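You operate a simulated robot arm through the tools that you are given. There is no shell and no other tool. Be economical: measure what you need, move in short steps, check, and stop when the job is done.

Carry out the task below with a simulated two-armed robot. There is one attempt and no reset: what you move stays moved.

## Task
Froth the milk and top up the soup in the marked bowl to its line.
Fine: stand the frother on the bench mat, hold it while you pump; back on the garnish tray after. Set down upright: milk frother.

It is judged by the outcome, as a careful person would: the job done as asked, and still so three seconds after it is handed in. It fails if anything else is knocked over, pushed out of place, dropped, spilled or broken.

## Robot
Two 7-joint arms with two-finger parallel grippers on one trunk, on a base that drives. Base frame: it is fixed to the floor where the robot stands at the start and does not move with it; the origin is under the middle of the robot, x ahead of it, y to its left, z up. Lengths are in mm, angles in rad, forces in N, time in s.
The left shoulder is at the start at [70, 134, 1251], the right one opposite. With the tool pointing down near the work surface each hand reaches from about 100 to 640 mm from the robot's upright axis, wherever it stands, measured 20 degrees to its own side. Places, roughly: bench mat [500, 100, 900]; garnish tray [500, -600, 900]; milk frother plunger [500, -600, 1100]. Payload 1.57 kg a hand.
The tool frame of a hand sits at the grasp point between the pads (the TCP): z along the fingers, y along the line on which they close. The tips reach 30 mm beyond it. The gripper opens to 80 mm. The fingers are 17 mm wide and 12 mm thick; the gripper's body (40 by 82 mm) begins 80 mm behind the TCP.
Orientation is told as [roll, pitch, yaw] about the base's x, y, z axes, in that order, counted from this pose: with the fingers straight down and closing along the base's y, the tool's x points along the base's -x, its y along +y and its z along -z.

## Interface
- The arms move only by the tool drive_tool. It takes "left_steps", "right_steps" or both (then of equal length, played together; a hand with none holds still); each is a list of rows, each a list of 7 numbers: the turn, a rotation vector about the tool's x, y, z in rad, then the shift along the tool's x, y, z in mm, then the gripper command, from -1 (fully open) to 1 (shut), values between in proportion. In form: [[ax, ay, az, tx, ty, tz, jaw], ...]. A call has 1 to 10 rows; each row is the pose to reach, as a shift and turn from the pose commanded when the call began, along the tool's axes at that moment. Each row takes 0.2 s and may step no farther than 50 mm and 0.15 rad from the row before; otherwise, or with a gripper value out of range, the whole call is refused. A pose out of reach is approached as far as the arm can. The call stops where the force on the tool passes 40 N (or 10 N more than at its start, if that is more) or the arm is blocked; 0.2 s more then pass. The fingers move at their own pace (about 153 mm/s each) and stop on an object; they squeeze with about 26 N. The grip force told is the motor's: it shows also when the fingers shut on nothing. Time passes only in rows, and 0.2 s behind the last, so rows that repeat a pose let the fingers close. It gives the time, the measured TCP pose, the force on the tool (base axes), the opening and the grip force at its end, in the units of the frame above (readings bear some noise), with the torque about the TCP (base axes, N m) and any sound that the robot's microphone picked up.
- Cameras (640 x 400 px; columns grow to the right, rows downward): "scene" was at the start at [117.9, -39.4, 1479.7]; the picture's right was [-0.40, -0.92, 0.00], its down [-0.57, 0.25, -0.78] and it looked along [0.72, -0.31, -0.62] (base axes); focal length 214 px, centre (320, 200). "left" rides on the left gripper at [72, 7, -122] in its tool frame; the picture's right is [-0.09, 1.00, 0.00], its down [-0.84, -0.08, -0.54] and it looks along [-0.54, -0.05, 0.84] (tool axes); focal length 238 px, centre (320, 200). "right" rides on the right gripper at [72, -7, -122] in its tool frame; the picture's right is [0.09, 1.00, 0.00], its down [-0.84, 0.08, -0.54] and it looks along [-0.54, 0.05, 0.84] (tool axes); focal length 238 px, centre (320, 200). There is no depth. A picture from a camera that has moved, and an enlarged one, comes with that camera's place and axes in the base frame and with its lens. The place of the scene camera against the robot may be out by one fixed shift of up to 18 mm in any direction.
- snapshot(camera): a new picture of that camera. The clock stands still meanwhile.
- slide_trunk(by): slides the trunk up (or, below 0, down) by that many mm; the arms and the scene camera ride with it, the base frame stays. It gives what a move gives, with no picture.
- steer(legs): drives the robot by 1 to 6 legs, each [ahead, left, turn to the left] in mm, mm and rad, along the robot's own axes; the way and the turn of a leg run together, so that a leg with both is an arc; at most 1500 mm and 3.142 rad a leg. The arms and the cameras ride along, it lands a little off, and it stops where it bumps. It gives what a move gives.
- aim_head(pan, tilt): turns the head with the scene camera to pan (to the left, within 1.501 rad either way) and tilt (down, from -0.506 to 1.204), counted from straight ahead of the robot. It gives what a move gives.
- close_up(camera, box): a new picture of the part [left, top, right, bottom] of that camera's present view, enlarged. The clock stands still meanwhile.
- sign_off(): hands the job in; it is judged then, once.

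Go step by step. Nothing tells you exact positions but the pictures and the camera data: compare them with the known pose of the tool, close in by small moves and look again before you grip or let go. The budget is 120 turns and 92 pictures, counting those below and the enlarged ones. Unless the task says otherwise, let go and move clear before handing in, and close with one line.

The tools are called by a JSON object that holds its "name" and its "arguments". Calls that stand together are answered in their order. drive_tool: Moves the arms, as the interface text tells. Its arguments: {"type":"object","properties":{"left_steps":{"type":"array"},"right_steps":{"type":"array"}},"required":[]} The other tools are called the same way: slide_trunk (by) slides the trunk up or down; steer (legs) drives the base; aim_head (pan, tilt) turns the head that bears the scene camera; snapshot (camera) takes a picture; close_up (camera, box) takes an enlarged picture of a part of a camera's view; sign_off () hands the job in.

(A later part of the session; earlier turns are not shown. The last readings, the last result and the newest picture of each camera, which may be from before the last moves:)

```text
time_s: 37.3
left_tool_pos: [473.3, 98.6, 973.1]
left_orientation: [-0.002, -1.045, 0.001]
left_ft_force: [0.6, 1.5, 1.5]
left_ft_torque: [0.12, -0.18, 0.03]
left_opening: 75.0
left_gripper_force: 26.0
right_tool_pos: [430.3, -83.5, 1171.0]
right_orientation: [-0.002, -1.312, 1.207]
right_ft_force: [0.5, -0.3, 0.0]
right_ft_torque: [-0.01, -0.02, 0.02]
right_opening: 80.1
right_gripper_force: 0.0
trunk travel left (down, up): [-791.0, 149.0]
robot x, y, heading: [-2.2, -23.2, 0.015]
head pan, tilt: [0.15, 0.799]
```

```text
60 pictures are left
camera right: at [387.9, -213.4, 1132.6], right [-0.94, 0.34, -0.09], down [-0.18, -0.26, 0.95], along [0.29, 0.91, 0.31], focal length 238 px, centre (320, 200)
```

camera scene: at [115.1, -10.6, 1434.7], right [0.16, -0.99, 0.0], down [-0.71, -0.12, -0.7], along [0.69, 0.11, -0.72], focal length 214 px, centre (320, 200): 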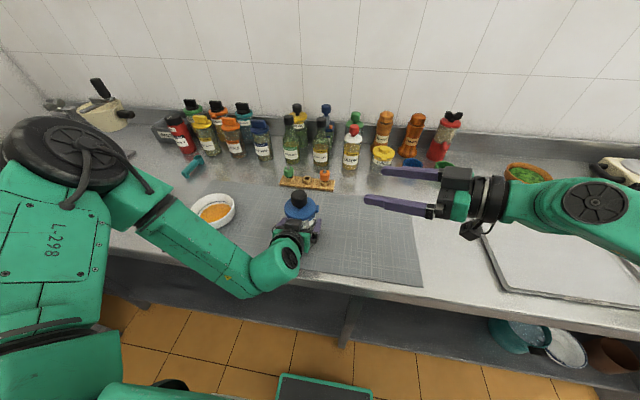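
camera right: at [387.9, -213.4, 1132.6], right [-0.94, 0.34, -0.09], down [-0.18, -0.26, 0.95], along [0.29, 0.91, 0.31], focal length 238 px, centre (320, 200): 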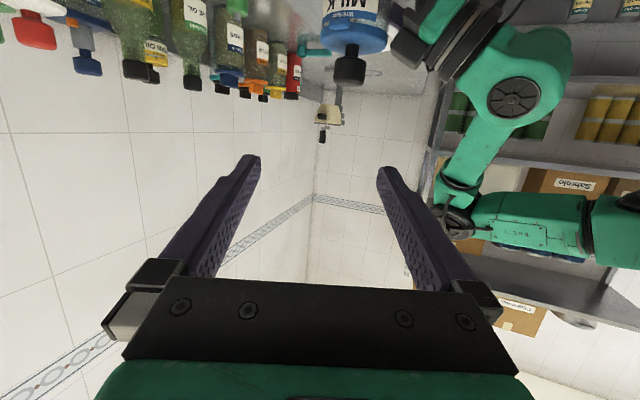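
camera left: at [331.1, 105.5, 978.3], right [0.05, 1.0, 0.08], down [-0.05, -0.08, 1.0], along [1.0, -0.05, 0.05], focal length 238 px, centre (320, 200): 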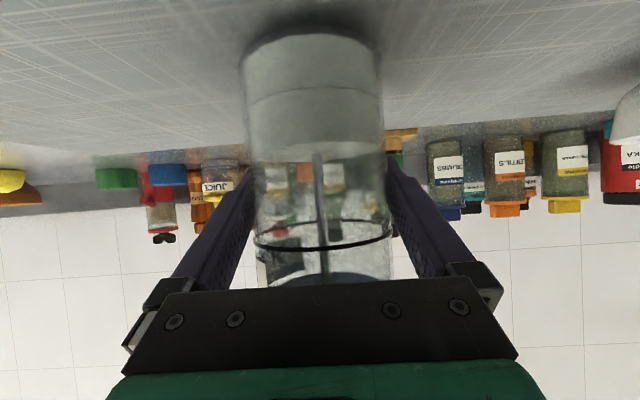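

The side approach works, and the knob appears at about (470, 99, 1070). I move to a stand-off level with the knob.

{"name": "drive_tool", "arguments": {"right_steps": [[0, 0, 0, 25, 9, 33, -1], [0, 0, 0, 51, 18, 66, -1], [0, 0, 0, 76, 27, 98, -1], [0, 0, 0, 76, 27, 98, -1]]}}

{"name": "snapshot", "arguments": {"camera": "right"}}

{"name": "snapshot", "arguments": {"camera": "scene"}}

```text
time_s: 38.3
left_tool_pos: [473.5, 99.7, 972.9]
left_orientation: [0.002, -1.045, 0.001]
left_ft_force: [1.1, 1.6, -0.3]
left_ft_torque: [0.08, -0.18, 0.05]
left_opening: 74.9
left_gripper_force: 26.0
right_tool_pos: [429.1, -4.6, 1073.2]
right_orientation: [-0.001, -1.308, 1.203]
right_ft_force: [0.0, -0.9, 0.5]
right_ft_torque: [0.03, -0.06, -0.02]
right_opening: 79.9
right_gripper_force: 0.0
trunk travel left (down, up): [-791.0, 149.0]
robot x, y, heading: [-1.7, -18.5, 0.011]
head pan, tilt: [0.15, 0.799]
```

```text
59 pictures are left
camera right: at [388.2, -134.2, 1033.9], right [-0.94, 0.34, -0.09], down [-0.18, -0.26, 0.95], along [0.29, 0.91, 0.31], focal length 238 px, centre (320, 200)
```

right: 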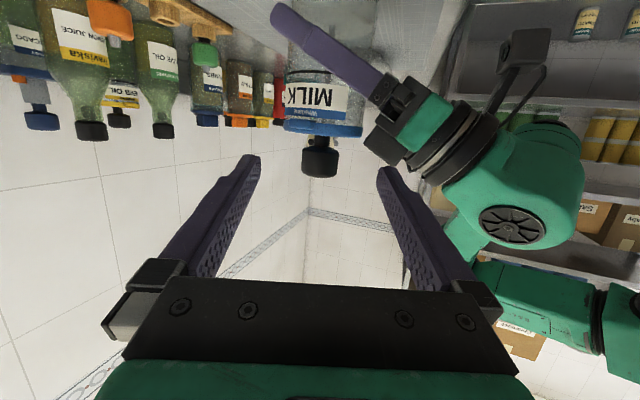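

```text
58 pictures are left
camera scene: at [115.3, -11.5, 1434.7], right [0.16, -0.99, 0.0], down [-0.71, -0.12, -0.7], along [0.69, 0.11, -0.72], focal length 214 px, centre (320, 200)
```

scene: 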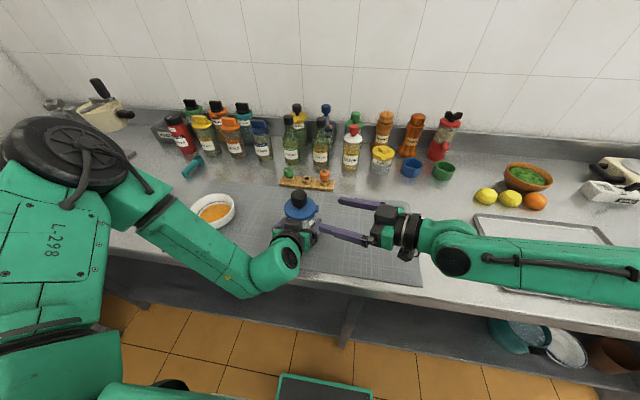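

Knob centre is near z 1068, on the finger line. I advance with the jaws partly closed so they clear the left gripper, then look.

{"name": "drive_tool", "arguments": {"right_steps": [[0, 0, 0, 0, 0, 0, -0.4], [0, 0, 0, -10, 0, 35, -0.4], [0, 0, 0, -18, 0, 68, -0.4], [0, 0, 0, -23, 0, 87, -0.4], [0, 0, 0, -23, 0, 87, -0.4]]}}

{"name": "snapshot", "arguments": {"camera": "right"}}

{"name": "close_up", "arguments": {"camera": "scene", "box": [256, 180, 384, 260]}}

```text
time_s: 39.5
left_tool_pos: [473.3, 100.0, 973.1]
left_orientation: [-0.003, -1.045, 0.003]
left_ft_force: [0.6, 0.5, -0.2]
left_ft_torque: [0.04, -0.24, 0.01]
left_opening: 75.0
left_gripper_force: 25.8
right_tool_pos: [463.2, 79.5, 1074.1]
right_orientation: [-0.002, -1.312, 1.204]
right_ft_force: [-0.4, 0.2, -0.1]
right_ft_torque: [0.01, 0.0, 0.05]
right_opening: 56.2
right_gripper_force: 0.0
right hand out of reach, approached as far as the arm can: row 4, 5
trunk travel left (down, up): [-791.0, 149.0]
robot x, y, heading: [-4.4, -20.0, 0.015]
head pan, tilt: [0.15, 0.799]
```

```text
57 pictures are left
camera right: at [420.2, -51.7, 1035.2], right [-0.94, 0.34, -0.09], down [-0.18, -0.26, 0.95], along [0.3, 0.91, 0.3], focal length 238 px, centre (320, 200)
```

right: 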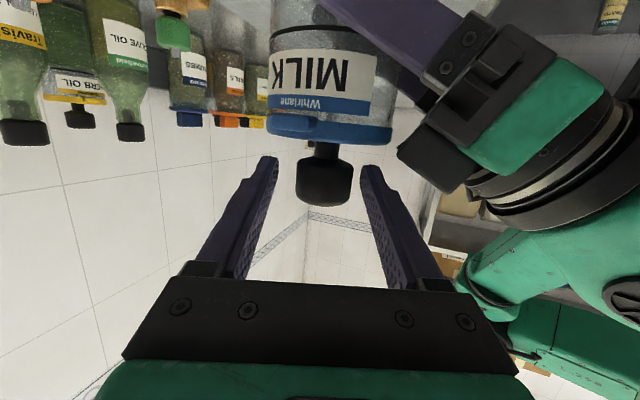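

```text
5.00 times, centred on (320, 220) of scene
camera zoom: at [115.4, -10.5, 1434.7], right [0.16, -0.99, 0.0], down [-0.71, -0.12, -0.7], along [0.69, 0.11, -0.72], focal length 1072 px, centre (320, 100)
```

zoom: 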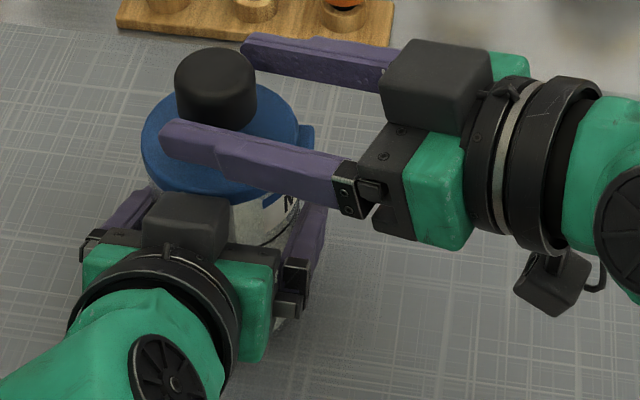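

The tips already reach about 8 mm beyond the knob's axis, which is enough to grip it. I close on the knob.

{"name": "drive_tool", "arguments": {"right_steps": [[0, 0, 0, 0, 0, 0, 1], [0, 0, 0, 0, 0, 0, 1], [0, 0, 0, 0, 0, 0, 1]]}}

{"name": "close_up", "arguments": {"camera": "scene", "box": [256, 180, 384, 260]}}

```text
time_s: 40.3
left_tool_pos: [472.6, 99.2, 971.7]
left_orientation: [-0.002, -1.048, 0.001]
left_ft_force: [13.1, -7.2, -3.6]
left_ft_torque: [0.6, 0.39, 0.31]
left_opening: 75.3
left_gripper_force: 25.9
right_tool_pos: [460.9, 78.8, 1073.5]
right_orientation: [0.003, -1.311, 1.204]
right_ft_force: [-13.2, 9.9, 3.3]
right_ft_torque: [0.53, 0.73, 0.14]
right_opening: 36.7
right_gripper_force: 25.8
trunk travel left (down, up): [-791.0, 149.0]
robot x, y, heading: [-2.2, -16.7, 0.01]
head pan, tilt: [0.15, 0.799]
```

```text
5.00 times, centred on (320, 220) of scene
camera zoom: at [115.2, -10.4, 1434.7], right [0.16, -0.99, 0.0], down [-0.71, -0.12, -0.7], along [0.69, 0.11, -0.72], focal length 1072 px, centre (320, 100)
```

zoom: 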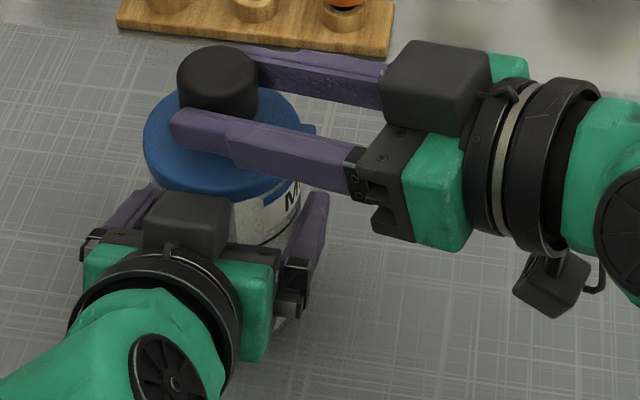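

The grip is off-centre by a couple of mm, giving about 16 N of sideways force. I relax it by shifting the right hand sideways a little.

{"name": "drive_tool", "arguments": {"right_steps": [[0, 0, 0, 0, 1.5, 0, 1], [0, 0, 0, 0, 1.5, 0, 1]]}}

```text
time_s: 40.9
left_tool_pos: [473.2, 98.4, 974.0]
left_orientation: [-0.001, -1.045, 0.002]
left_ft_force: [10.2, -9.5, -0.1]
left_ft_torque: [0.64, 0.1, 0.21]
left_opening: 74.8
left_gripper_force: 25.9
right_tool_pos: [460.6, 78.3, 1073.5]
right_orientation: [-0.006, -1.311, 1.208]
right_ft_force: [-8.5, 10.7, 1.3]
right_ft_torque: [0.5, 0.44, 0.14]
right_opening: 36.7
right_gripper_force: 26.5
trunk travel left (down, up): [-791.0, 149.0]
robot x, y, heading: [-2.7, -17.7, 0.012]
head pan, tilt: [0.15, 0.799]
```

That helped. A bit more the same way.

{"name": "drive_tool", "arguments": {"right_steps": [[0, 0, 0, 0, 2, 0, 1], [0, 0, 0, 0, 4, 1, 1], [0, 0, 0, 0, 4, 1, 1]]}}

```text
time_s: 41.7
left_tool_pos: [471.1, 99.0, 973.3]
left_orientation: [-0.002, -1.043, 0.002]
left_ft_force: [-8.1, -2.7, 4.9]
left_ft_torque: [0.13, -0.65, 0.06]
left_opening: 74.9
left_gripper_force: 26.4
right_tool_pos: [458.7, 79.5, 1075.0]
right_orientation: [-0.007, -1.31, 1.207]
right_ft_force: [8.6, 3.3, -0.2]
right_ft_torque: [0.1, 0.18, -0.15]
right_opening: 36.2
right_gripper_force: 25.9
trunk travel left (down, up): [-791.0, 149.0]
robot x, y, heading: [-3.2, -22.0, 0.013]
head pan, tilt: [0.15, 0.799]
```

Slightly overshot, so I back off 1.3 mm and try pressing down 5 mm, watching the forces.

{"name": "drive_tool", "arguments": {"right_steps": [[0, 0, 0, 0, -1.4, 0, 1], [0, 0, 0, 2.4, -1.4, 0.6, 1], [0, 0, 0, 4.8, -1.4, 1.3, 1], [0, 0, 0, 4.8, -1.4, 1.3, 1]]}}

{"name": "close_up", "arguments": {"camera": "scene", "box": [256, 180, 384, 260]}}

```text
time_s: 42.7
left_tool_pos: [472.2, 98.2, 972.0]
left_orientation: [-0.001, -1.044, 0.001]
left_ft_force: [-3.0, -10.8, -6.6]
left_ft_torque: [0.85, -0.55, -0.05]
left_opening: 75.0
left_gripper_force: 26.1
right_tool_pos: [457.7, 78.8, 1073.3]
right_orientation: [-0.017, -1.314, 1.218]
right_ft_force: [4.4, 13.5, 13.3]
right_ft_torque: [0.59, 0.28, 0.05]
right_opening: 36.3
right_gripper_force: 26.0
right hand out of reach, approached as far as the arm can: row 3, 4
trunk travel left (down, up): [-791.0, 149.0]
robot x, y, heading: [-5.8, -21.5, 0.01]
head pan, tilt: [0.15, 0.799]
```

```text
5.00 times, centred on (320, 220) of scene
camera zoom: at [114.3, -10.4, 1434.9], right [0.16, -0.99, 0.0], down [-0.71, -0.12, -0.7], along [0.69, 0.11, -0.72], focal length 1072 px, centre (320, 100)
```

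zoom: 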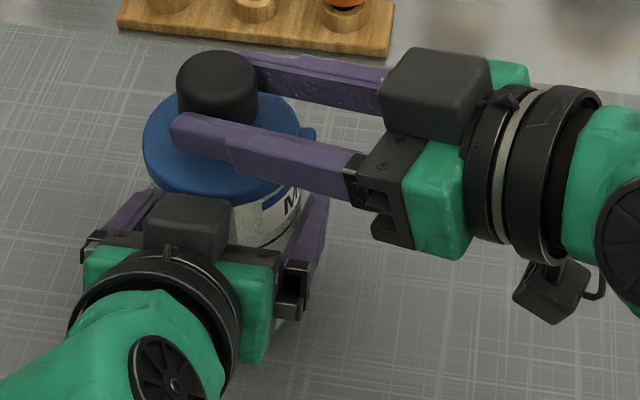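

The right arm can't go lower from here: both arms need the shoulders lower. I'll release the knob and back off, lift the jar by arm, lower the trunk, and set up again.

{"name": "drive_tool", "arguments": {"right_steps": [[0, 0, 0, 0, 0, 0, -0.4], [0, 0, 0, 0, 0, 0, -0.4], [0, 0, 0, 10, 0, -37, -0.4], [0, 0, 0, 20, 0, -76, -0.4], [0, 0, 0, 30, 0, -115, -0.4]]}}

{"name": "drive_tool", "arguments": {"left_steps": [[0, 0, 0, -26, 0, -15, 1], [0, 0, 0, -61, 0, -35, 1], [0, 0, 0, -95, 0, -55, 1], [0, 0, 0, -130, 0, -75, 1], [0, 0, 0, -147, 0, -85, 1], [0, 0, 0, -147, 0, -85, 1]], "right_steps": [[0, 0, 0, -26, 0, -7, -0.4], [0, 0, 0, -61, 0, -15, -0.4], [0, 0, 0, -95, 0, -25, -0.4], [0, 0, 0, -130, 0, -34, -0.4], [0, 0, 0, -160, 0, -42, -0.4], [0, 0, 0, -160, 0, -42, -0.4]]}}

{"name": "snapshot", "arguments": {"camera": "scene"}}

```text
time_s: 43.9
left_tool_pos: [472.2, 97.5, 973.4]
left_orientation: [0.004, -1.047, -0.001]
left_ft_force: [-1.4, 0.2, -2.2]
left_ft_torque: [-0.05, 0.1, -0.02]
left_opening: 74.3
left_gripper_force: 25.6
right_tool_pos: [415.1, -33.3, 1072.3]
right_orientation: [0.004, -1.313, 1.197]
right_ft_force: [-0.5, 0.1, 0.1]
right_ft_torque: [-0.02, -0.02, -0.01]
right_opening: 56.0
right_gripper_force: 0.0
trunk travel left (down, up): [-791.0, 149.0]
robot x, y, heading: [-2.5, -19.3, 0.015]
head pan, tilt: [0.15, 0.799]
```

```text
time_s: 45.3
left_tool_pos: [481.9, 94.6, 1141.9]
left_orientation: [0.001, -1.044, 0.001]
left_ft_force: [-0.2, -0.5, -3.9]
left_ft_torque: [0.04, -0.02, 0.0]
left_opening: 74.8
left_gripper_force: 26.0
left hand out of reach, approached as far as the arm can: row 4, 5, 6
right_tool_pos: [415.6, -33.3, 1236.2]
right_orientation: [-0.001, -1.311, 1.204]
right_ft_force: [-0.3, -0.2, 0.0]
right_ft_torque: [0.02, 0.0, 0.01]
right_opening: 56.0
right_gripper_force: 0.1
trunk travel left (down, up): [-791.0, 149.0]
robot x, y, heading: [-0.9, -22.0, 0.013]
head pan, tilt: [0.15, 0.799]
```

```text
53 pictures are left
camera scene: at [116.0, -11.4, 1434.6], right [0.16, -0.99, 0.0], down [-0.71, -0.12, -0.7], along [0.69, 0.11, -0.72], focal length 214 px, centre (320, 200)
```

scene: 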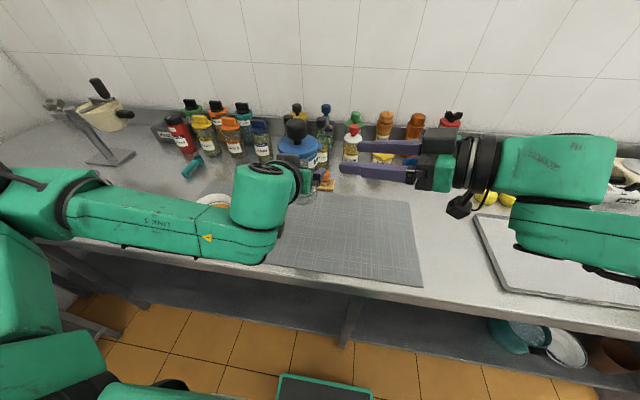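

Both arms have slack again. I back the right hand away a bit more and lower the trunk 120 mm, checking the forearms' clearance.

{"name": "drive_tool", "arguments": {"right_steps": [[0, 0, 0, 10, 0, -38, -0.4], [0, 0, 0, 20, 0, -77, -0.4], [0, 0, 0, 20, 0, -77, -0.4]]}}

{"name": "slide_trunk", "arguments": {"by": -60}}

{"name": "aim_head", "arguments": {"pan": 0.5, "tilt": 0.9}}

{"name": "snapshot", "arguments": {"camera": "scene"}}

```text
time_s: 46.1
left_tool_pos: [483.1, 95.2, 1141.8]
left_orientation: [-0.002, -1.044, 0.002]
left_ft_force: [-0.2, 0.2, -4.1]
left_ft_torque: [-0.04, -0.01, -0.03]
left_opening: 74.8
left_gripper_force: 26.2
right_tool_pos: [387.4, -106.4, 1237.4]
right_orientation: [0.005, -1.308, 1.2]
right_ft_force: [0.2, 1.2, 0.2]
right_ft_torque: [-0.01, -0.05, 0.03]
right_opening: 56.0
right_gripper_force: 0.0
trunk travel left (down, up): [-791.0, 149.0]
robot x, y, heading: [-3.4, -19.6, 0.014]
head pan, tilt: [0.15, 0.799]
```

```text
time_s: 47.1
left_tool_pos: [481.8, 93.4, 1080.9]
left_orientation: [-0.002, -1.045, 0.003]
left_ft_force: [-0.6, -0.3, -4.0]
left_ft_torque: [-0.01, -0.07, -0.03]
left_opening: 74.9
left_gripper_force: 25.6
right_tool_pos: [387.5, -106.8, 1178.0]
right_orientation: [0.001, -1.309, 1.204]
right_ft_force: [0.4, 0.4, -1.0]
right_ft_torque: [0.0, 0.03, 0.0]
right_opening: 56.1
right_gripper_force: 0.0
trunk travel left (down, up): [-730.0, 209.0]
robot x, y, heading: [-3.9, -20.4, 0.013]
head pan, tilt: [0.15, 0.799]
```

```text
time_s: 47.9
left_tool_pos: [482.3, 94.8, 1081.9]
left_orientation: [-0.001, -1.046, 0.002]
left_ft_force: [0.3, 0.0, -3.7]
left_ft_torque: [0.03, -0.05, -0.01]
left_opening: 74.8
left_gripper_force: 26.3
right_tool_pos: [386.9, -106.6, 1178.2]
right_orientation: [0.002, -1.308, 1.201]
right_ft_force: [0.1, 0.5, 0.2]
right_ft_torque: [-0.01, -0.02, -0.03]
right_opening: 55.8
right_gripper_force: 0.1
trunk travel left (down, up): [-730.0, 209.0]
robot x, y, heading: [-4.3, -15.9, 0.011]
head pan, tilt: [0.499, 0.901]
```

```text
52 pictures are left
camera scene: at [102.3, 13.1, 1366.7], right [0.49, -0.87, 0.0], down [-0.68, -0.38, -0.62], along [0.54, 0.3, -0.78], focal length 214 px, centre (320, 200)
```

scene: 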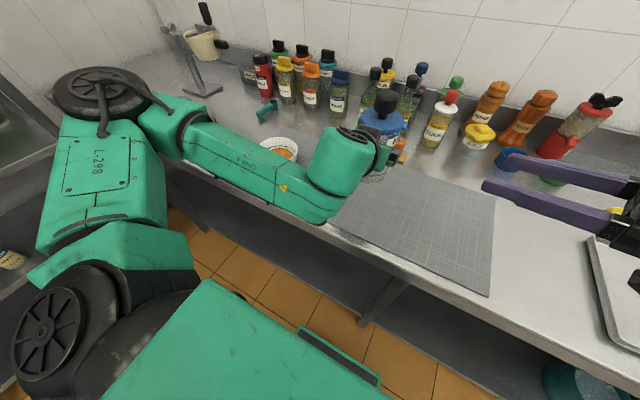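

The elbow and forearm are well above the bench (about z 1200). I continue down 60 mm, then move the jar a bit to the right, toward y ≈ 50.

{"name": "slide_trunk", "arguments": {"by": -60}}

{"name": "drive_tool", "arguments": {"left_steps": [[0, 0, 0, 0, -20, 0, 1], [0, 0, 0, 0, -40, 0, 1], [0, 0, 0, 8, -40, 5, 1], [0, 0, 0, 16, -40, 9, 1], [0, 0, 0, 16, -40, 9, 1]]}}

```text
time_s: 48.9
left_tool_pos: [482.5, 94.3, 1022.2]
left_orientation: [0.001, -1.046, 0.001]
left_ft_force: [-0.1, 0.1, -5.1]
left_ft_torque: [0.01, -0.02, 0.03]
left_opening: 74.6
left_gripper_force: 25.8
right_tool_pos: [386.0, -107.1, 1117.3]
right_orientation: [-0.002, -1.308, 1.205]
right_ft_force: [-0.6, -0.1, -0.3]
right_ft_torque: [0.01, -0.02, -0.01]
right_opening: 56.0
right_gripper_force: 0.0
trunk travel left (down, up): [-670.0, 269.0]
robot x, y, heading: [-3.5, -21.3, 0.009]
head pan, tilt: [0.499, 0.901]
```

```text
time_s: 50.1
left_tool_pos: [482.4, 52.7, 1004.1]
left_orientation: [-0.001, -1.046, 0.0]
left_ft_force: [0.9, 0.6, -5.2]
left_ft_torque: [0.01, -0.02, 0.0]
left_opening: 74.8
left_gripper_force: 26.3
right_tool_pos: [386.5, -106.2, 1118.0]
right_orientation: [0.0, -1.311, 1.201]
right_ft_force: [1.1, 0.8, -0.5]
right_ft_torque: [0.02, -0.01, -0.03]
right_opening: 56.2
right_gripper_force: 0.0
trunk travel left (down, up): [-670.0, 269.0]
robot x, y, heading: [-5.9, -20.5, 0.017]
head pan, tilt: [0.499, 0.901]
```

No limits now. I set the jar down on the mat at about (482, 53), slowing for contact at z ≈ 973.

{"name": "drive_tool", "arguments": {"left_steps": [[0, 0, 0, 12, 0, 7, 1], [0, 0, 0, 24, 0, 14, 1], [0, 0, 0, 25.5, 0, 14.7, 1], [0, 0, 0, 26.8, 0, 15.5, 1], [0, 0, 0, 26.8, 0, 15.5, 1]]}}

{"name": "aim_head", "arguments": {"pan": 0.1, "tilt": 0.8}}

```text
time_s: 51.3
left_tool_pos: [482.4, 53.7, 972.9]
left_orientation: [0.0, -1.044, 0.0]
left_ft_force: [-0.2, 0.0, -3.2]
left_ft_torque: [0.01, 0.01, 0.01]
left_opening: 75.0
left_gripper_force: 25.8
right_tool_pos: [387.0, -106.6, 1117.7]
right_orientation: [0.001, -1.308, 1.202]
right_ft_force: [0.3, -0.3, -0.2]
right_ft_torque: [-0.01, 0.0, -0.01]
right_opening: 56.0
right_gripper_force: 0.1
trunk travel left (down, up): [-670.0, 269.0]
robot x, y, heading: [-4.0, -22.6, 0.017]
head pan, tilt: [0.499, 0.901]
```

```text
time_s: 52.2
left_tool_pos: [481.8, 54.3, 972.4]
left_orientation: [-0.001, -1.045, 0.002]
left_ft_force: [0.7, 0.3, -2.3]
left_ft_torque: [-0.02, 0.01, 0.02]
left_opening: 74.7
left_gripper_force: 26.4
right_tool_pos: [387.3, -107.5, 1117.7]
right_orientation: [0.0, -1.312, 1.203]
right_ft_force: [-0.3, 0.1, -0.9]
right_ft_torque: [0.0, 0.01, 0.0]
right_opening: 55.7
right_gripper_force: 0.0
trunk travel left (down, up): [-670.0, 269.0]
robot x, y, heading: [-5.8, -20.2, 0.015]
head pan, tilt: [0.099, 0.799]
```

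The jar is on the mat. I bring the right hand to the knob stand-off (the knob axis is near (475.5, 54), judging from the earlier contact) and look.

{"name": "drive_tool", "arguments": {"right_steps": [[0, 0, 0, 7, -8, 27, -0.4], [0, 0, 0, 13, -17, 54, -0.4], [0, 0, 0, 20, -25, 82, -0.4], [0, 0, 0, 20, -25, 82, -0.4]], "left_steps": [[0, 0, 0, 0.8, 0, 0.4, 1], [0, 0, 0, 0.8, 0, 0.4, 1], [0, 0, 0, 0.8, 0, 0.4, 1], [0, 0, 0, 0.8, 0, 0.4, 1]]}}

{"name": "snapshot", "arguments": {"camera": "right"}}

```text
time_s: 53.2
left_tool_pos: [481.9, 54.4, 974.1]
left_orientation: [0.0, -1.045, 0.001]
left_ft_force: [1.3, -0.3, 4.2]
left_ft_torque: [-0.04, 0.22, 0.06]
left_opening: 75.0
left_gripper_force: 25.8
right_tool_pos: [436.5, -46.7, 1076.9]
right_orientation: [-0.007, -1.31, 1.208]
right_ft_force: [-0.2, 0.4, 0.1]
right_ft_torque: [0.01, -0.01, 0.03]
right_opening: 55.9
right_gripper_force: 0.1
trunk travel left (down, up): [-670.0, 269.0]
robot x, y, heading: [0.2, -17.0, 0.012]
head pan, tilt: [0.099, 0.799]
```

```text
51 pictures are left
camera right: at [395.0, -175.8, 1038.6], right [-0.94, 0.34, -0.09], down [-0.18, -0.26, 0.95], along [0.3, 0.91, 0.31], focal length 238 px, centre (320, 200)
```

right: 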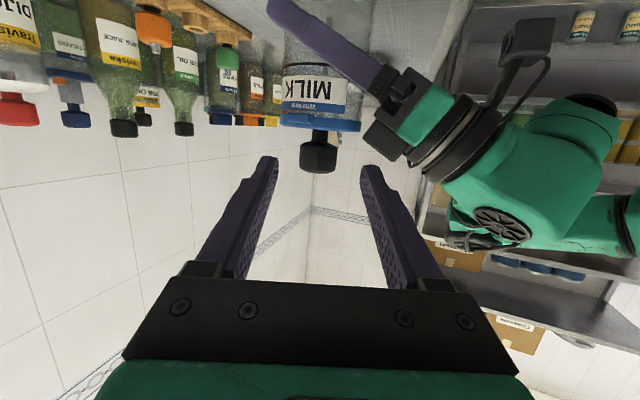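

The knob is centred between the fingers. I advance 92 mm and then close.

{"name": "drive_tool", "arguments": {"right_steps": [[0, 0, 0, -8, 0, 34, -0.4], [0, 0, 0, -16, 0, 66, -0.4], [0, 0, 0, -21.6, 0, 89.5, -0.4], [0, 0, 0, -21.6, 0, 89.5, -0.4]]}}

{"name": "drive_tool", "arguments": {"right_steps": [[0, 0, 0, 0, 0, 0, 1], [0, 0, 0, 0, 0, 0, 1], [0, 0, 0, 0, 0, 0, 1]]}}

{"name": "close_up", "arguments": {"camera": "scene", "box": [240, 130, 400, 260]}}

```text
time_s: 54.2
left_tool_pos: [479.9, 55.5, 973.2]
left_orientation: [0.0, -1.046, 0.0]
left_ft_force: [0.1, -1.6, 5.1]
left_ft_torque: [-0.12, 0.36, 0.08]
left_opening: 74.9
left_gripper_force: 25.7
right_tool_pos: [470.6, 40.2, 1075.5]
right_orientation: [-0.005, -1.312, 1.204]
right_ft_force: [-0.7, 0.0, -0.7]
right_ft_torque: [-0.01, 0.03, 0.02]
right_opening: 56.1
right_gripper_force: 0.2
trunk travel left (down, up): [-670.0, 269.0]
robot x, y, heading: [-3.4, -22.2, 0.013]
head pan, tilt: [0.099, 0.799]
```

```text
time_s: 55.0
left_tool_pos: [480.8, 52.2, 972.9]
left_orientation: [-0.001, -1.045, 0.0]
left_ft_force: [-0.8, -3.7, 5.3]
left_ft_torque: [0.19, 0.27, 0.08]
left_opening: 74.6
left_gripper_force: 25.8
right_tool_pos: [469.8, 41.1, 1075.4]
right_orientation: [-0.002, -1.31, 1.205]
right_ft_force: [1.0, 2.8, -0.8]
right_ft_torque: [-0.06, -0.08, -0.02]
right_opening: 36.5
right_gripper_force: 25.9
trunk travel left (down, up): [-670.0, 269.0]
robot x, y, heading: [-2.9, -17.2, 0.014]
head pan, tilt: [0.099, 0.799]
```

```text
3.08 times, centred on (320, 195) of scene
camera zoom: at [115.2, -15.3, 1314.8], right [0.11, -0.99, 0.0], down [-0.71, -0.08, -0.7], along [0.69, 0.08, -0.72], focal length 660 px, centre (320, 215)
```

zoom: 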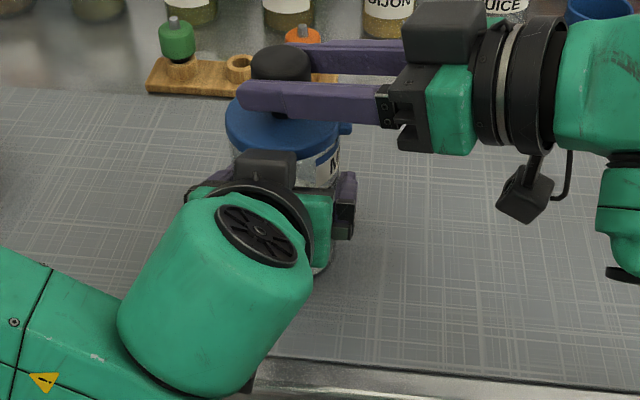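

The grip is well centred and nearly force-free. Test stroke: 6 mm down.

{"name": "drive_tool", "arguments": {"right_steps": [[0, 0, 0, 2.9, 0, 0.8, 1], [0, 0, 0, 5.8, 0, 1.5, 1], [0, 0, 0, 5.8, 0, 1.5, 1]]}}

```text
time_s: 55.8
left_tool_pos: [482.0, 54.3, 971.8]
left_orientation: [0.0, -1.047, 0.003]
left_ft_force: [5.0, 1.5, 2.2]
left_ft_torque: [-0.19, 0.33, 0.11]
left_opening: 74.7
left_gripper_force: 26.4
right_tool_pos: [472.0, 40.7, 1075.8]
right_orientation: [0.018, -1.308, 1.2]
right_ft_force: [-5.2, -2.7, 0.8]
right_ft_torque: [-0.18, -0.14, -0.02]
right_opening: 36.4
right_gripper_force: 25.7
right hand out of reach, approached as far as the arm can: row 2
trunk travel left (down, up): [-670.0, 269.0]
robot x, y, heading: [-3.4, -18.9, 0.013]
head pan, tilt: [0.099, 0.799]
```

Still a wrist limit in the down direction. I release, back off 60 mm, turn the hand to point straight left, and test whether down motion is free there.

{"name": "drive_tool", "arguments": {"right_steps": [[0, 0, 0, 0, 0, 0, -0.4], [0, 0, 0, 0, 0, 0, -0.4], [0, 0, 0, 8, 0, -29, -0.4], [0, 0, 0, 16, 0, -58, -0.4], [0, 0, 0, 16, 0, -58, -0.4]]}}

{"name": "drive_tool", "arguments": {"right_steps": [[-0.13, 0, -0.034, 0, -9, 1, -0.4], [-0.26, 0, -0.068, 0, -18, 1, -0.4], [-0.387, 0, -0.102, 0, -28, 2, -0.4], [-0.387, 0, -0.102, 0, -28, 2, -0.4]]}}

{"name": "drive_tool", "arguments": {"right_steps": [[0, 0, 0, 10, 0, 3, -0.4], [0, 0, 0, 20, 0, 6, -0.4], [0, 0, 0, 30, 0, 8, -0.4]]}}

```text
time_s: 57.0
left_tool_pos: [481.0, 53.0, 972.7]
left_orientation: [-0.001, -1.046, 0.003]
left_ft_force: [-0.2, 0.7, 4.0]
left_ft_torque: [0.08, -0.23, 0.05]
left_opening: 75.1
left_gripper_force: 26.3
right_tool_pos: [445.4, -17.2, 1070.7]
right_orientation: [-0.003, -1.31, 1.206]
right_ft_force: [-0.8, -1.1, 0.7]
right_ft_torque: [0.01, 0.01, 0.02]
right_opening: 56.0
right_gripper_force: 0.1
trunk travel left (down, up): [-670.0, 269.0]
robot x, y, heading: [-4.5, -19.2, 0.014]
head pan, tilt: [0.099, 0.799]
```

```text
time_s: 58.0
left_tool_pos: [481.3, 53.8, 972.6]
left_orientation: [0.001, -1.047, 0.002]
left_ft_force: [0.0, 0.7, 3.3]
left_ft_torque: [-0.02, -0.3, 0.05]
left_opening: 74.6
left_gripper_force: 25.7
right_tool_pos: [473.8, -26.1, 1067.8]
right_orientation: [0.004, -1.309, 1.603]
right_ft_force: [-0.1, 0.7, -0.5]
right_ft_torque: [0.02, 0.01, 0.0]
right_opening: 55.9
right_gripper_force: 0.0
trunk travel left (down, up): [-670.0, 269.0]
robot x, y, heading: [1.8, -19.6, 0.017]
head pan, tilt: [0.099, 0.799]
```

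```text
time_s: 58.8
left_tool_pos: [480.5, 53.8, 973.5]
left_orientation: [0.0, -1.045, 0.001]
left_ft_force: [0.1, 0.5, 3.4]
left_ft_torque: [0.03, -0.3, 0.04]
left_opening: 74.4
left_gripper_force: 25.6
right_tool_pos: [472.8, -24.7, 1036.9]
right_orientation: [0.002, -1.309, 1.601]
right_ft_force: [0.2, -0.2, -1.0]
right_ft_torque: [0.03, 0.0, 0.02]
right_opening: 55.8
right_gripper_force: 0.0
trunk travel left (down, up): [-670.0, 269.0]
robot x, y, heading: [-6.7, -19.6, 0.008]
head pan, tilt: [0.099, 0.799]
```

Pointing straight left, vertical motion is free. I return to knob height and approach again.

{"name": "drive_tool", "arguments": {"right_steps": [[0, 0, 0, -18, -2, -5, -0.4], [0, 0, 0, -35.8, -4, -9.5, -0.4], [0, 0, 0, -44, -4, 20, -0.4], [0, 0, 0, -51, -4, 47, -0.4], [0, 0, 0, -54, -4, 59, -0.4], [0, 0, 0, -54, -4, 59, -0.4]]}}

{"name": "snapshot", "arguments": {"camera": "right"}}

{"name": "close_up", "arguments": {"camera": "scene", "box": [240, 130, 400, 230]}}

```text
time_s: 60.2
left_tool_pos: [479.5, 54.2, 972.9]
left_orientation: [0.0, -1.045, 0.001]
left_ft_force: [0.5, -0.6, 4.0]
left_ft_torque: [0.05, -0.28, 0.03]
left_opening: 74.8
left_gripper_force: 26.0
right_tool_pos: [476.3, 45.9, 1074.0]
right_orientation: [0.001, -1.31, 1.602]
right_ft_force: [-0.7, 0.5, 0.0]
right_ft_torque: [0.03, 0.01, 0.03]
right_opening: 56.5
right_gripper_force: 0.1
trunk travel left (down, up): [-670.0, 269.0]
robot x, y, heading: [-8.3, -18.8, 0.013]
head pan, tilt: [0.099, 0.799]
```

```text
49 pictures are left
camera right: at [487.6, -90.4, 1035.9], right [-0.99, -0.06, -0.09], down [-0.07, -0.31, 0.95], along [-0.08, 0.95, 0.3], focal length 238 px, centre (320, 200)
```

right: 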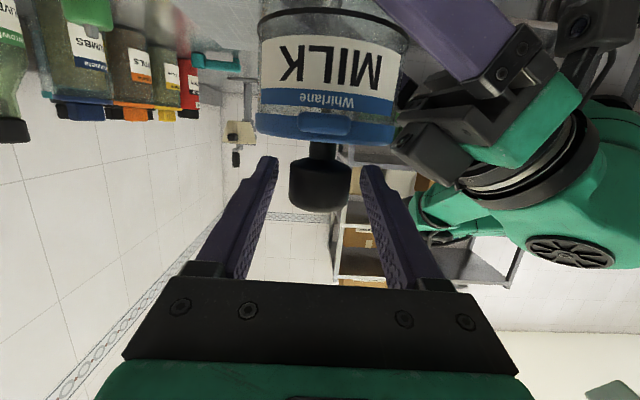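

```text
4.00 times, centred on (320, 180) of scene
camera zoom: at [115.2, -15.1, 1314.8], right [0.11, -0.99, 0.0], down [-0.71, -0.08, -0.7], along [0.69, 0.08, -0.72], focal length 858 px, centre (320, 280)
```

zoom: 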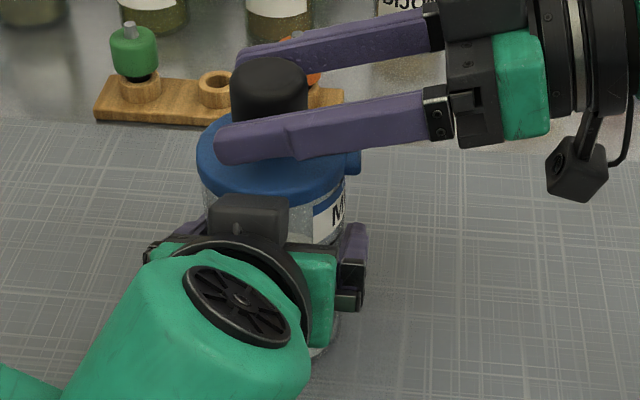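

Centred, with the spout facing right as expected. I close on the knob, then press down 6 mm.

{"name": "drive_tool", "arguments": {"right_steps": [[0, 0, 0, 0, 0, 0, 1], [0, 0, 0, 0, 0, 0, 1], [0, 0, 0, 0, 0, 0, 1]]}}

{"name": "drive_tool", "arguments": {"right_steps": [[0, 0, 0, 2.9, 0, 0.8, 1], [0, 0, 0, 5.8, 0, 1.5, 1], [0, 0, 0, 5.8, 0, 1.5, 1]]}}

```text
time_s: 61.0
left_tool_pos: [481.2, 54.4, 972.9]
left_orientation: [-0.002, -1.046, 0.0]
left_ft_force: [0.4, -1.1, 3.6]
left_ft_torque: [0.29, 0.13, 0.16]
left_opening: 74.9
left_gripper_force: 26.2
right_tool_pos: [476.6, 45.9, 1073.9]
right_orientation: [0.003, -1.309, 1.602]
right_ft_force: [-0.6, 2.3, 0.3]
right_ft_torque: [-0.03, -0.13, -0.09]
right_opening: 36.5
right_gripper_force: 25.8
trunk travel left (down, up): [-670.0, 269.0]
robot x, y, heading: [-1.9, -19.4, 0.015]
head pan, tilt: [0.099, 0.799]
```

```text
time_s: 61.8
left_tool_pos: [481.5, 54.7, 973.4]
left_orientation: [0.001, -1.045, 0.002]
left_ft_force: [4.1, -0.3, -4.4]
left_ft_torque: [0.1, -0.35, 0.1]
left_opening: 74.6
left_gripper_force: 25.7
right_tool_pos: [475.6, 45.9, 1070.2]
right_orientation: [-0.002, -1.314, 1.609]
right_ft_force: [0.2, 0.8, 19.1]
right_ft_torque: [0.24, 0.47, -0.08]
right_opening: 36.3
right_gripper_force: 25.9
trunk travel left (down, up): [-670.0, 269.0]
robot x, y, heading: [-5.9, -21.0, 0.01]
head pan, tilt: [0.099, 0.799]
```

Pressing is blocked at 19 N, so the plunger is already down. I pull it up instead.

{"name": "drive_tool", "arguments": {"right_steps": [[0, 0, 0, -4.8, 0, -1.3, 1], [0, 0, 0, -9.7, 0, -2.6, 1], [0, 0, 0, -14.5, 0, -3.8, 1], [0, 0, 0, -19.3, 0, -5.1, 1], [0, 0, 0, -19.3, 0, -5.1, 1]]}}

{"name": "close_up", "arguments": {"camera": "scene", "box": [240, 130, 400, 230]}}

{"name": "close_up", "arguments": {"camera": "right", "box": [220, 0, 420, 220]}}

```text
time_s: 63.0
left_tool_pos: [481.2, 55.3, 973.3]
left_orientation: [0.0, -1.046, 0.001]
left_ft_force: [1.9, 0.6, 2.3]
left_ft_torque: [0.31, 0.11, 0.22]
left_opening: 74.9
left_gripper_force: 26.2
right_tool_pos: [477.2, 45.5, 1089.4]
right_orientation: [0.0, -1.312, 1.602]
right_ft_force: [1.2, -0.8, 0.6]
right_ft_torque: [-0.58, -0.38, -0.15]
right_opening: 36.4
right_gripper_force: 26.5
trunk travel left (down, up): [-670.0, 269.0]
robot x, y, heading: [-4.5, -18.4, 0.011]
head pan, tilt: [0.099, 0.799]
```

```text
4.00 times, centred on (320, 180) of scene
camera zoom: at [116.0, -15.1, 1314.8], right [0.11, -0.99, 0.0], down [-0.71, -0.08, -0.7], along [0.69, 0.08, -0.72], focal length 858 px, centre (320, 280)
```

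zoom: 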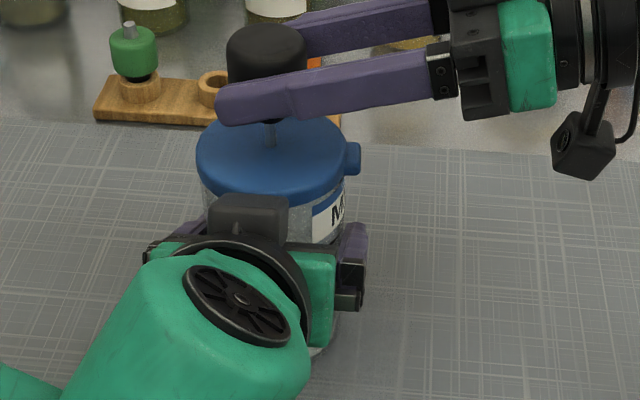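

```text
1.82 times, centred on (320, 110) of right
camera zoom: at [488.5, -90.5, 1050.3], right [-0.99, -0.06, -0.09], down [-0.07, -0.31, 0.95], along [-0.08, 0.95, 0.31], focal length 433 px, centre (320, 364)
```

zoom: 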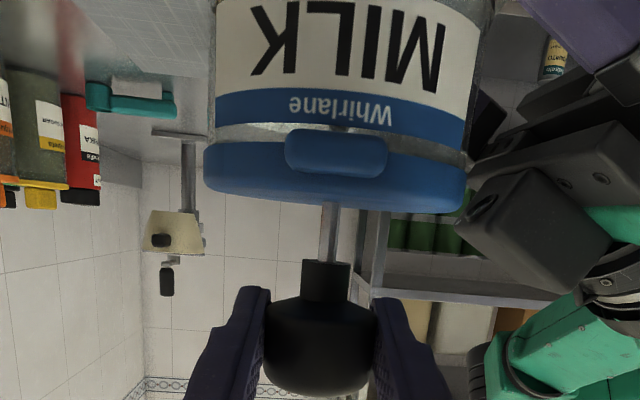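

The plunger rises freely on its rod. I pull up further to find the stroke's top, watching the force.

{"name": "drive_tool", "arguments": {"right_steps": [[0, 0, 0, -4.8, 0, -1.3, 1], [0, 0, 0, -9.7, 0, -2.6, 1], [0, 0, 0, -14.5, 0, -3.8, 1], [0, 0, 0, -19.3, 0, -5.1, 1], [0, 0, 0, -19.3, 0, -5.1, 1]]}}

```text
time_s: 64.2
left_tool_pos: [481.5, 53.4, 972.8]
left_orientation: [-0.001, -1.045, 0.002]
left_ft_force: [0.1, 5.7, 3.9]
left_ft_torque: [0.04, -0.29, 0.06]
left_opening: 74.8
left_gripper_force: 26.1
right_tool_pos: [476.1, 45.9, 1109.7]
right_orientation: [0.001, -1.311, 1.601]
right_ft_force: [2.0, -4.5, 0.5]
right_ft_torque: [-0.47, -0.22, -0.19]
right_opening: 36.7
right_gripper_force: 26.2
trunk travel left (down, up): [-670.0, 269.0]
robot x, y, heading: [-6.8, -20.5, 0.01]
head pan, tilt: [0.099, 0.799]
```

It's at +36 mm with still no axial resistance. A few mm more, carefully.

{"name": "drive_tool", "arguments": {"right_steps": [[0, 0, 0, -3, 0, -0.8, 1], [0, 0, 0, -6, 0, -1.6, 1], [0, 0, 0, -8.7, 0, -2.3, 1], [0, 0, 0, -8.7, 0, -2.3, 1]]}}

{"name": "close_up", "arguments": {"camera": "scene", "box": [240, 110, 400, 230]}}

```text
time_s: 65.2
left_tool_pos: [481.1, 54.4, 972.4]
left_orientation: [-0.002, -1.046, -0.001]
left_ft_force: [-3.4, 1.2, 7.1]
left_ft_torque: [-0.18, -0.01, 0.06]
left_opening: 74.4
left_gripper_force: 25.9
right_tool_pos: [476.7, 46.3, 1115.0]
right_orientation: [0.007, -1.31, 1.598]
right_ft_force: [4.1, -1.6, -5.5]
right_ft_torque: [-0.02, -0.43, -0.08]
right_opening: 36.3
right_gripper_force: 26.0
trunk travel left (down, up): [-670.0, 269.0]
robot x, y, heading: [-6.1, -18.3, 0.011]
head pan, tilt: [0.099, 0.799]
```

```text
3.33 times, centred on (320, 170) of scene
camera zoom: at [116.0, -14.8, 1314.6], right [0.11, -0.99, 0.0], down [-0.71, -0.08, -0.7], along [0.69, 0.08, -0.72], focal length 715 px, centre (320, 300)
```

zoom: 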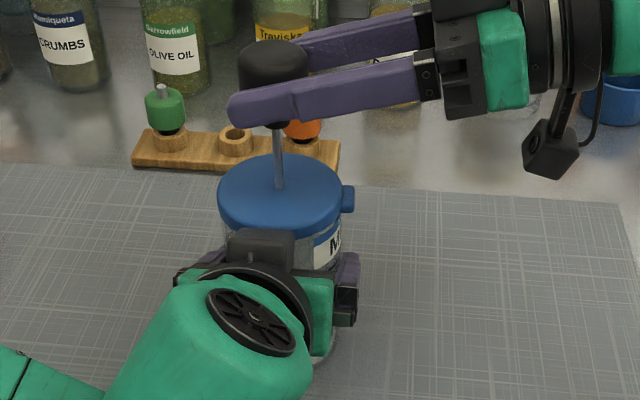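

The top stop is at about z 1115, so the stroke is roughly 41 mm. Now I pump between the stops, in half-strokes first.

{"name": "drive_tool", "arguments": {"right_steps": [[0, 0, 0, 22, 0, 5.9, 1], [0, 0, 0, 41.5, 0, 11, 1], [0, 0, 0, 22, 0, 5.9, 1], [0, 0, 0, 3.5, 0, 0.9, 1], [0, 0, 0, 22, 0, 5.9, 1], [0, 0, 0, 41.5, 0, 11, 1], [0, 0, 0, 22, 0, 5.9, 1], [0, 0, 0, 3.5, 0, 0.9, 1], [0, 0, 0, 22, 0, 5.9, 1], [0, 0, 0, 41.5, 0, 11, 1]]}}

{"name": "close_up", "arguments": {"camera": "scene", "box": [240, 110, 400, 230]}}

{"name": "snapshot", "arguments": {"camera": "left"}}

```text
time_s: 67.4
left_tool_pos: [480.7, 54.5, 972.3]
left_orientation: [-0.003, -1.045, 0.005]
left_ft_force: [-1.9, 6.8, 1.3]
left_ft_torque: [-0.68, 0.46, 0.26]
left_opening: 74.5
left_gripper_force: 25.9
right_tool_pos: [475.1, 47.1, 1074.9]
right_orientation: [-0.003, -1.309, 1.606]
right_ft_force: [1.5, -5.6, 2.6]
right_ft_torque: [0.46, -0.47, -0.21]
right_opening: 36.0
right_gripper_force: 26.0
trunk travel left (down, up): [-670.0, 269.0]
robot x, y, heading: [-6.6, -18.2, 0.008]
head pan, tilt: [0.099, 0.799]
```

```text
3.33 times, centred on (320, 170) of scene
camera zoom: at [115.0, -14.9, 1314.8], right [0.11, -0.99, 0.0], down [-0.71, -0.08, -0.7], along [0.69, 0.08, -0.72], focal length 715 px, centre (320, 300)
```

zoom: 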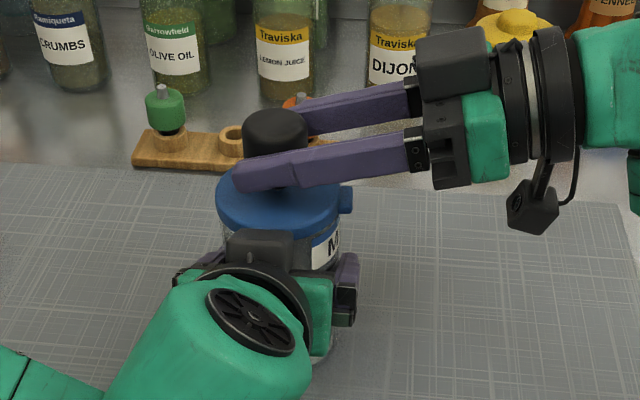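

```text
43 pictures are left
camera left: at [338.0, 60.3, 971.6], right [0.04, 1.0, 0.08], down [-0.05, -0.08, 1.0], along [1.0, -0.05, 0.04], focal length 238 px, centre (320, 200)
```

left: 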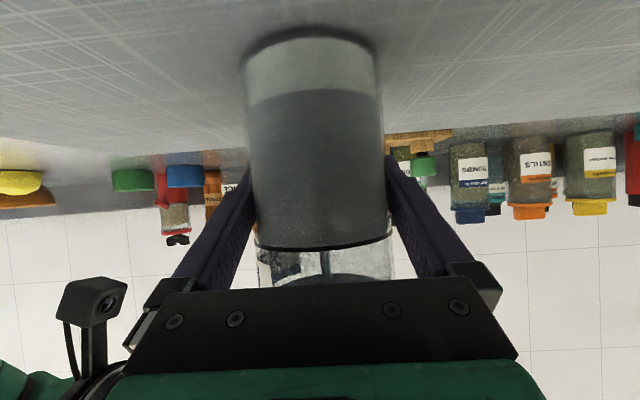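

The froth has risen sharply and seems to reach the ring. Close look before pumping more.

{"name": "close_up", "arguments": {"camera": "left", "box": [230, 180, 410, 292]}}

{"name": "close_up", "arguments": {"camera": "right", "box": [220, 0, 420, 180]}}

```text
3.56 times, centred on (320, 236) of left
camera zoom: at [338.0, 60.3, 971.6], right [0.04, 1.0, 0.08], down [-0.05, -0.08, 1.0], along [1.0, -0.05, 0.04], focal length 848 px, centre (320, 72)
```

zoom: 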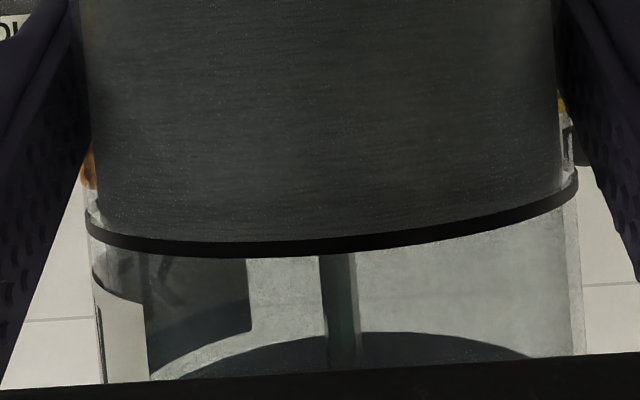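

```text
2.22 times, centred on (320, 90) of right
camera zoom: at [486.9, -89.1, 1036.8], right [-0.99, -0.06, -0.09], down [-0.07, -0.31, 0.95], along [-0.08, 0.95, 0.3], focal length 530 px, centre (320, 444)
```

zoom: 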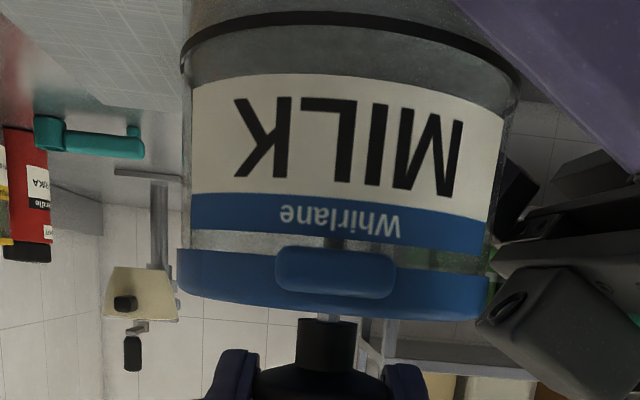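

The froth top sits right at the ring with the plunger down, so I stop pumping. I release the knob and withdraw the right hand.

{"name": "drive_tool", "arguments": {"right_steps": [[0, 0, 0, 0, 0, 0, -0.4], [0, 0, 0, 0, 0, 0, -0.4], [0, 0, 0, 10, 0, -38, -0.4], [0, 0, 0, 20, 0, -77, -0.4], [0, 0, 0, 32, 0, -122, -0.4], [0, 0, 0, 44, 0, -167, -0.4], [0, 0, 0, 53, 0, -204, -0.4], [0, 0, 0, 64, 0, -244, -0.4]]}}

{"name": "snapshot", "arguments": {"camera": "scene"}}

```text
time_s: 69.2
left_tool_pos: [480.6, 53.2, 972.2]
left_orientation: [0.003, -1.045, -0.001]
left_ft_force: [0.2, -0.5, -2.2]
left_ft_torque: [0.05, 0.05, 0.02]
left_opening: 74.5
left_gripper_force: 25.4
right_tool_pos: [484.5, -204.4, 1076.4]
right_orientation: [0.004, -1.311, 1.602]
right_ft_force: [0.1, -0.6, -1.1]
right_ft_torque: [0.01, -0.02, -0.03]
right_opening: 56.2
right_gripper_force: 0.1
trunk travel left (down, up): [-670.0, 269.0]
robot x, y, heading: [-1.5, -25.8, 0.017]
head pan, tilt: [0.099, 0.799]
```

```text
40 pictures are left
camera scene: at [116.1, -16.1, 1314.7], right [0.11, -0.99, 0.0], down [-0.71, -0.08, -0.7], along [0.69, 0.08, -0.72], focal length 214 px, centre (320, 200)
```

scene: 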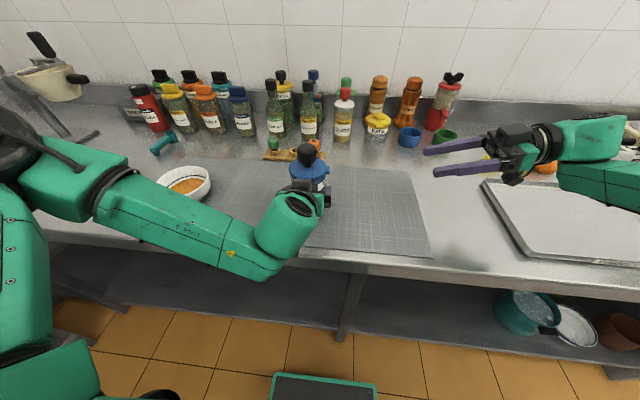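

The right hand is clear. I lift with the trunk (the left arm's best posture is kept), then drive left along the bench with the frother upright.

{"name": "slide_trunk", "arguments": {"by": 120}}

{"name": "steer", "arguments": {"legs": [[0, 250, 0]]}}

{"name": "aim_head", "arguments": {"pan": 0.35, "tilt": 0.8}}

{"name": "snapshot", "arguments": {"camera": "scene"}}

```text
time_s: 70.7
left_tool_pos: [482.5, 54.8, 1092.2]
left_orientation: [-0.001, -1.044, 0.001]
left_ft_force: [-0.3, -0.4, -4.4]
left_ft_torque: [-0.02, -0.01, -0.01]
left_opening: 74.5
left_gripper_force: 25.7
right_tool_pos: [485.3, -203.5, 1195.7]
right_orientation: [0.008, -1.311, 1.598]
right_ft_force: [0.0, 0.1, -0.4]
right_ft_torque: [-0.05, -0.02, -0.02]
right_opening: 55.8
right_gripper_force: 0.0
trunk travel left (down, up): [-790.0, 149.0]
robot x, y, heading: [-5.5, -19.9, 0.01]
head pan, tilt: [0.099, 0.799]
```

```text
time_s: 72.5
left_tool_pos: [478.1, 297.7, 1092.1]
left_orientation: [0.002, -1.045, -0.001]
left_ft_force: [0.1, -0.3, -3.6]
left_ft_torque: [-0.01, 0.0, 0.02]
left_opening: 74.2
left_gripper_force: 26.2
right_tool_pos: [482.4, 38.9, 1194.2]
right_orientation: [0.007, -1.313, 1.599]
right_ft_force: [-0.5, 0.0, 0.5]
right_ft_torque: [0.0, 0.02, 0.0]
right_opening: 56.2
right_gripper_force: 0.0
trunk travel left (down, up): [-790.0, 149.0]
robot x, y, heading: [-5.5, 224.6, 0.011]
head pan, tilt: [0.099, 0.799]
```

```text
time_s: 73.3
left_tool_pos: [478.5, 299.6, 1091.7]
left_orientation: [-0.003, -1.044, 0.004]
left_ft_force: [0.5, -0.1, -3.4]
left_ft_torque: [0.04, 0.01, 0.01]
left_opening: 74.2
left_gripper_force: 26.1
right_tool_pos: [481.1, 41.7, 1196.0]
right_orientation: [0.005, -1.311, 1.599]
right_ft_force: [0.7, 0.6, 0.2]
right_ft_torque: [0.01, -0.04, 0.02]
right_opening: 55.8
right_gripper_force: 0.0
trunk travel left (down, up): [-790.0, 149.0]
robot x, y, heading: [-9.7, 222.7, 0.012]
head pan, tilt: [0.351, 0.799]
```

```text
39 pictures are left
camera scene: at [108.7, 250.5, 1434.6], right [0.36, -0.93, 0.0], down [-0.67, -0.26, -0.7], along [0.65, 0.25, -0.72], focal length 214 px, centre (320, 200)
```

scene: 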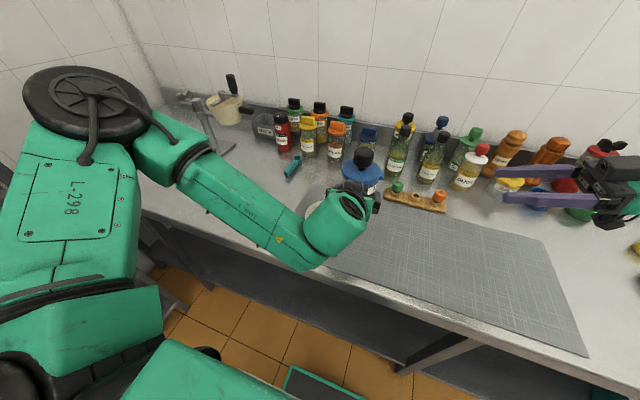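

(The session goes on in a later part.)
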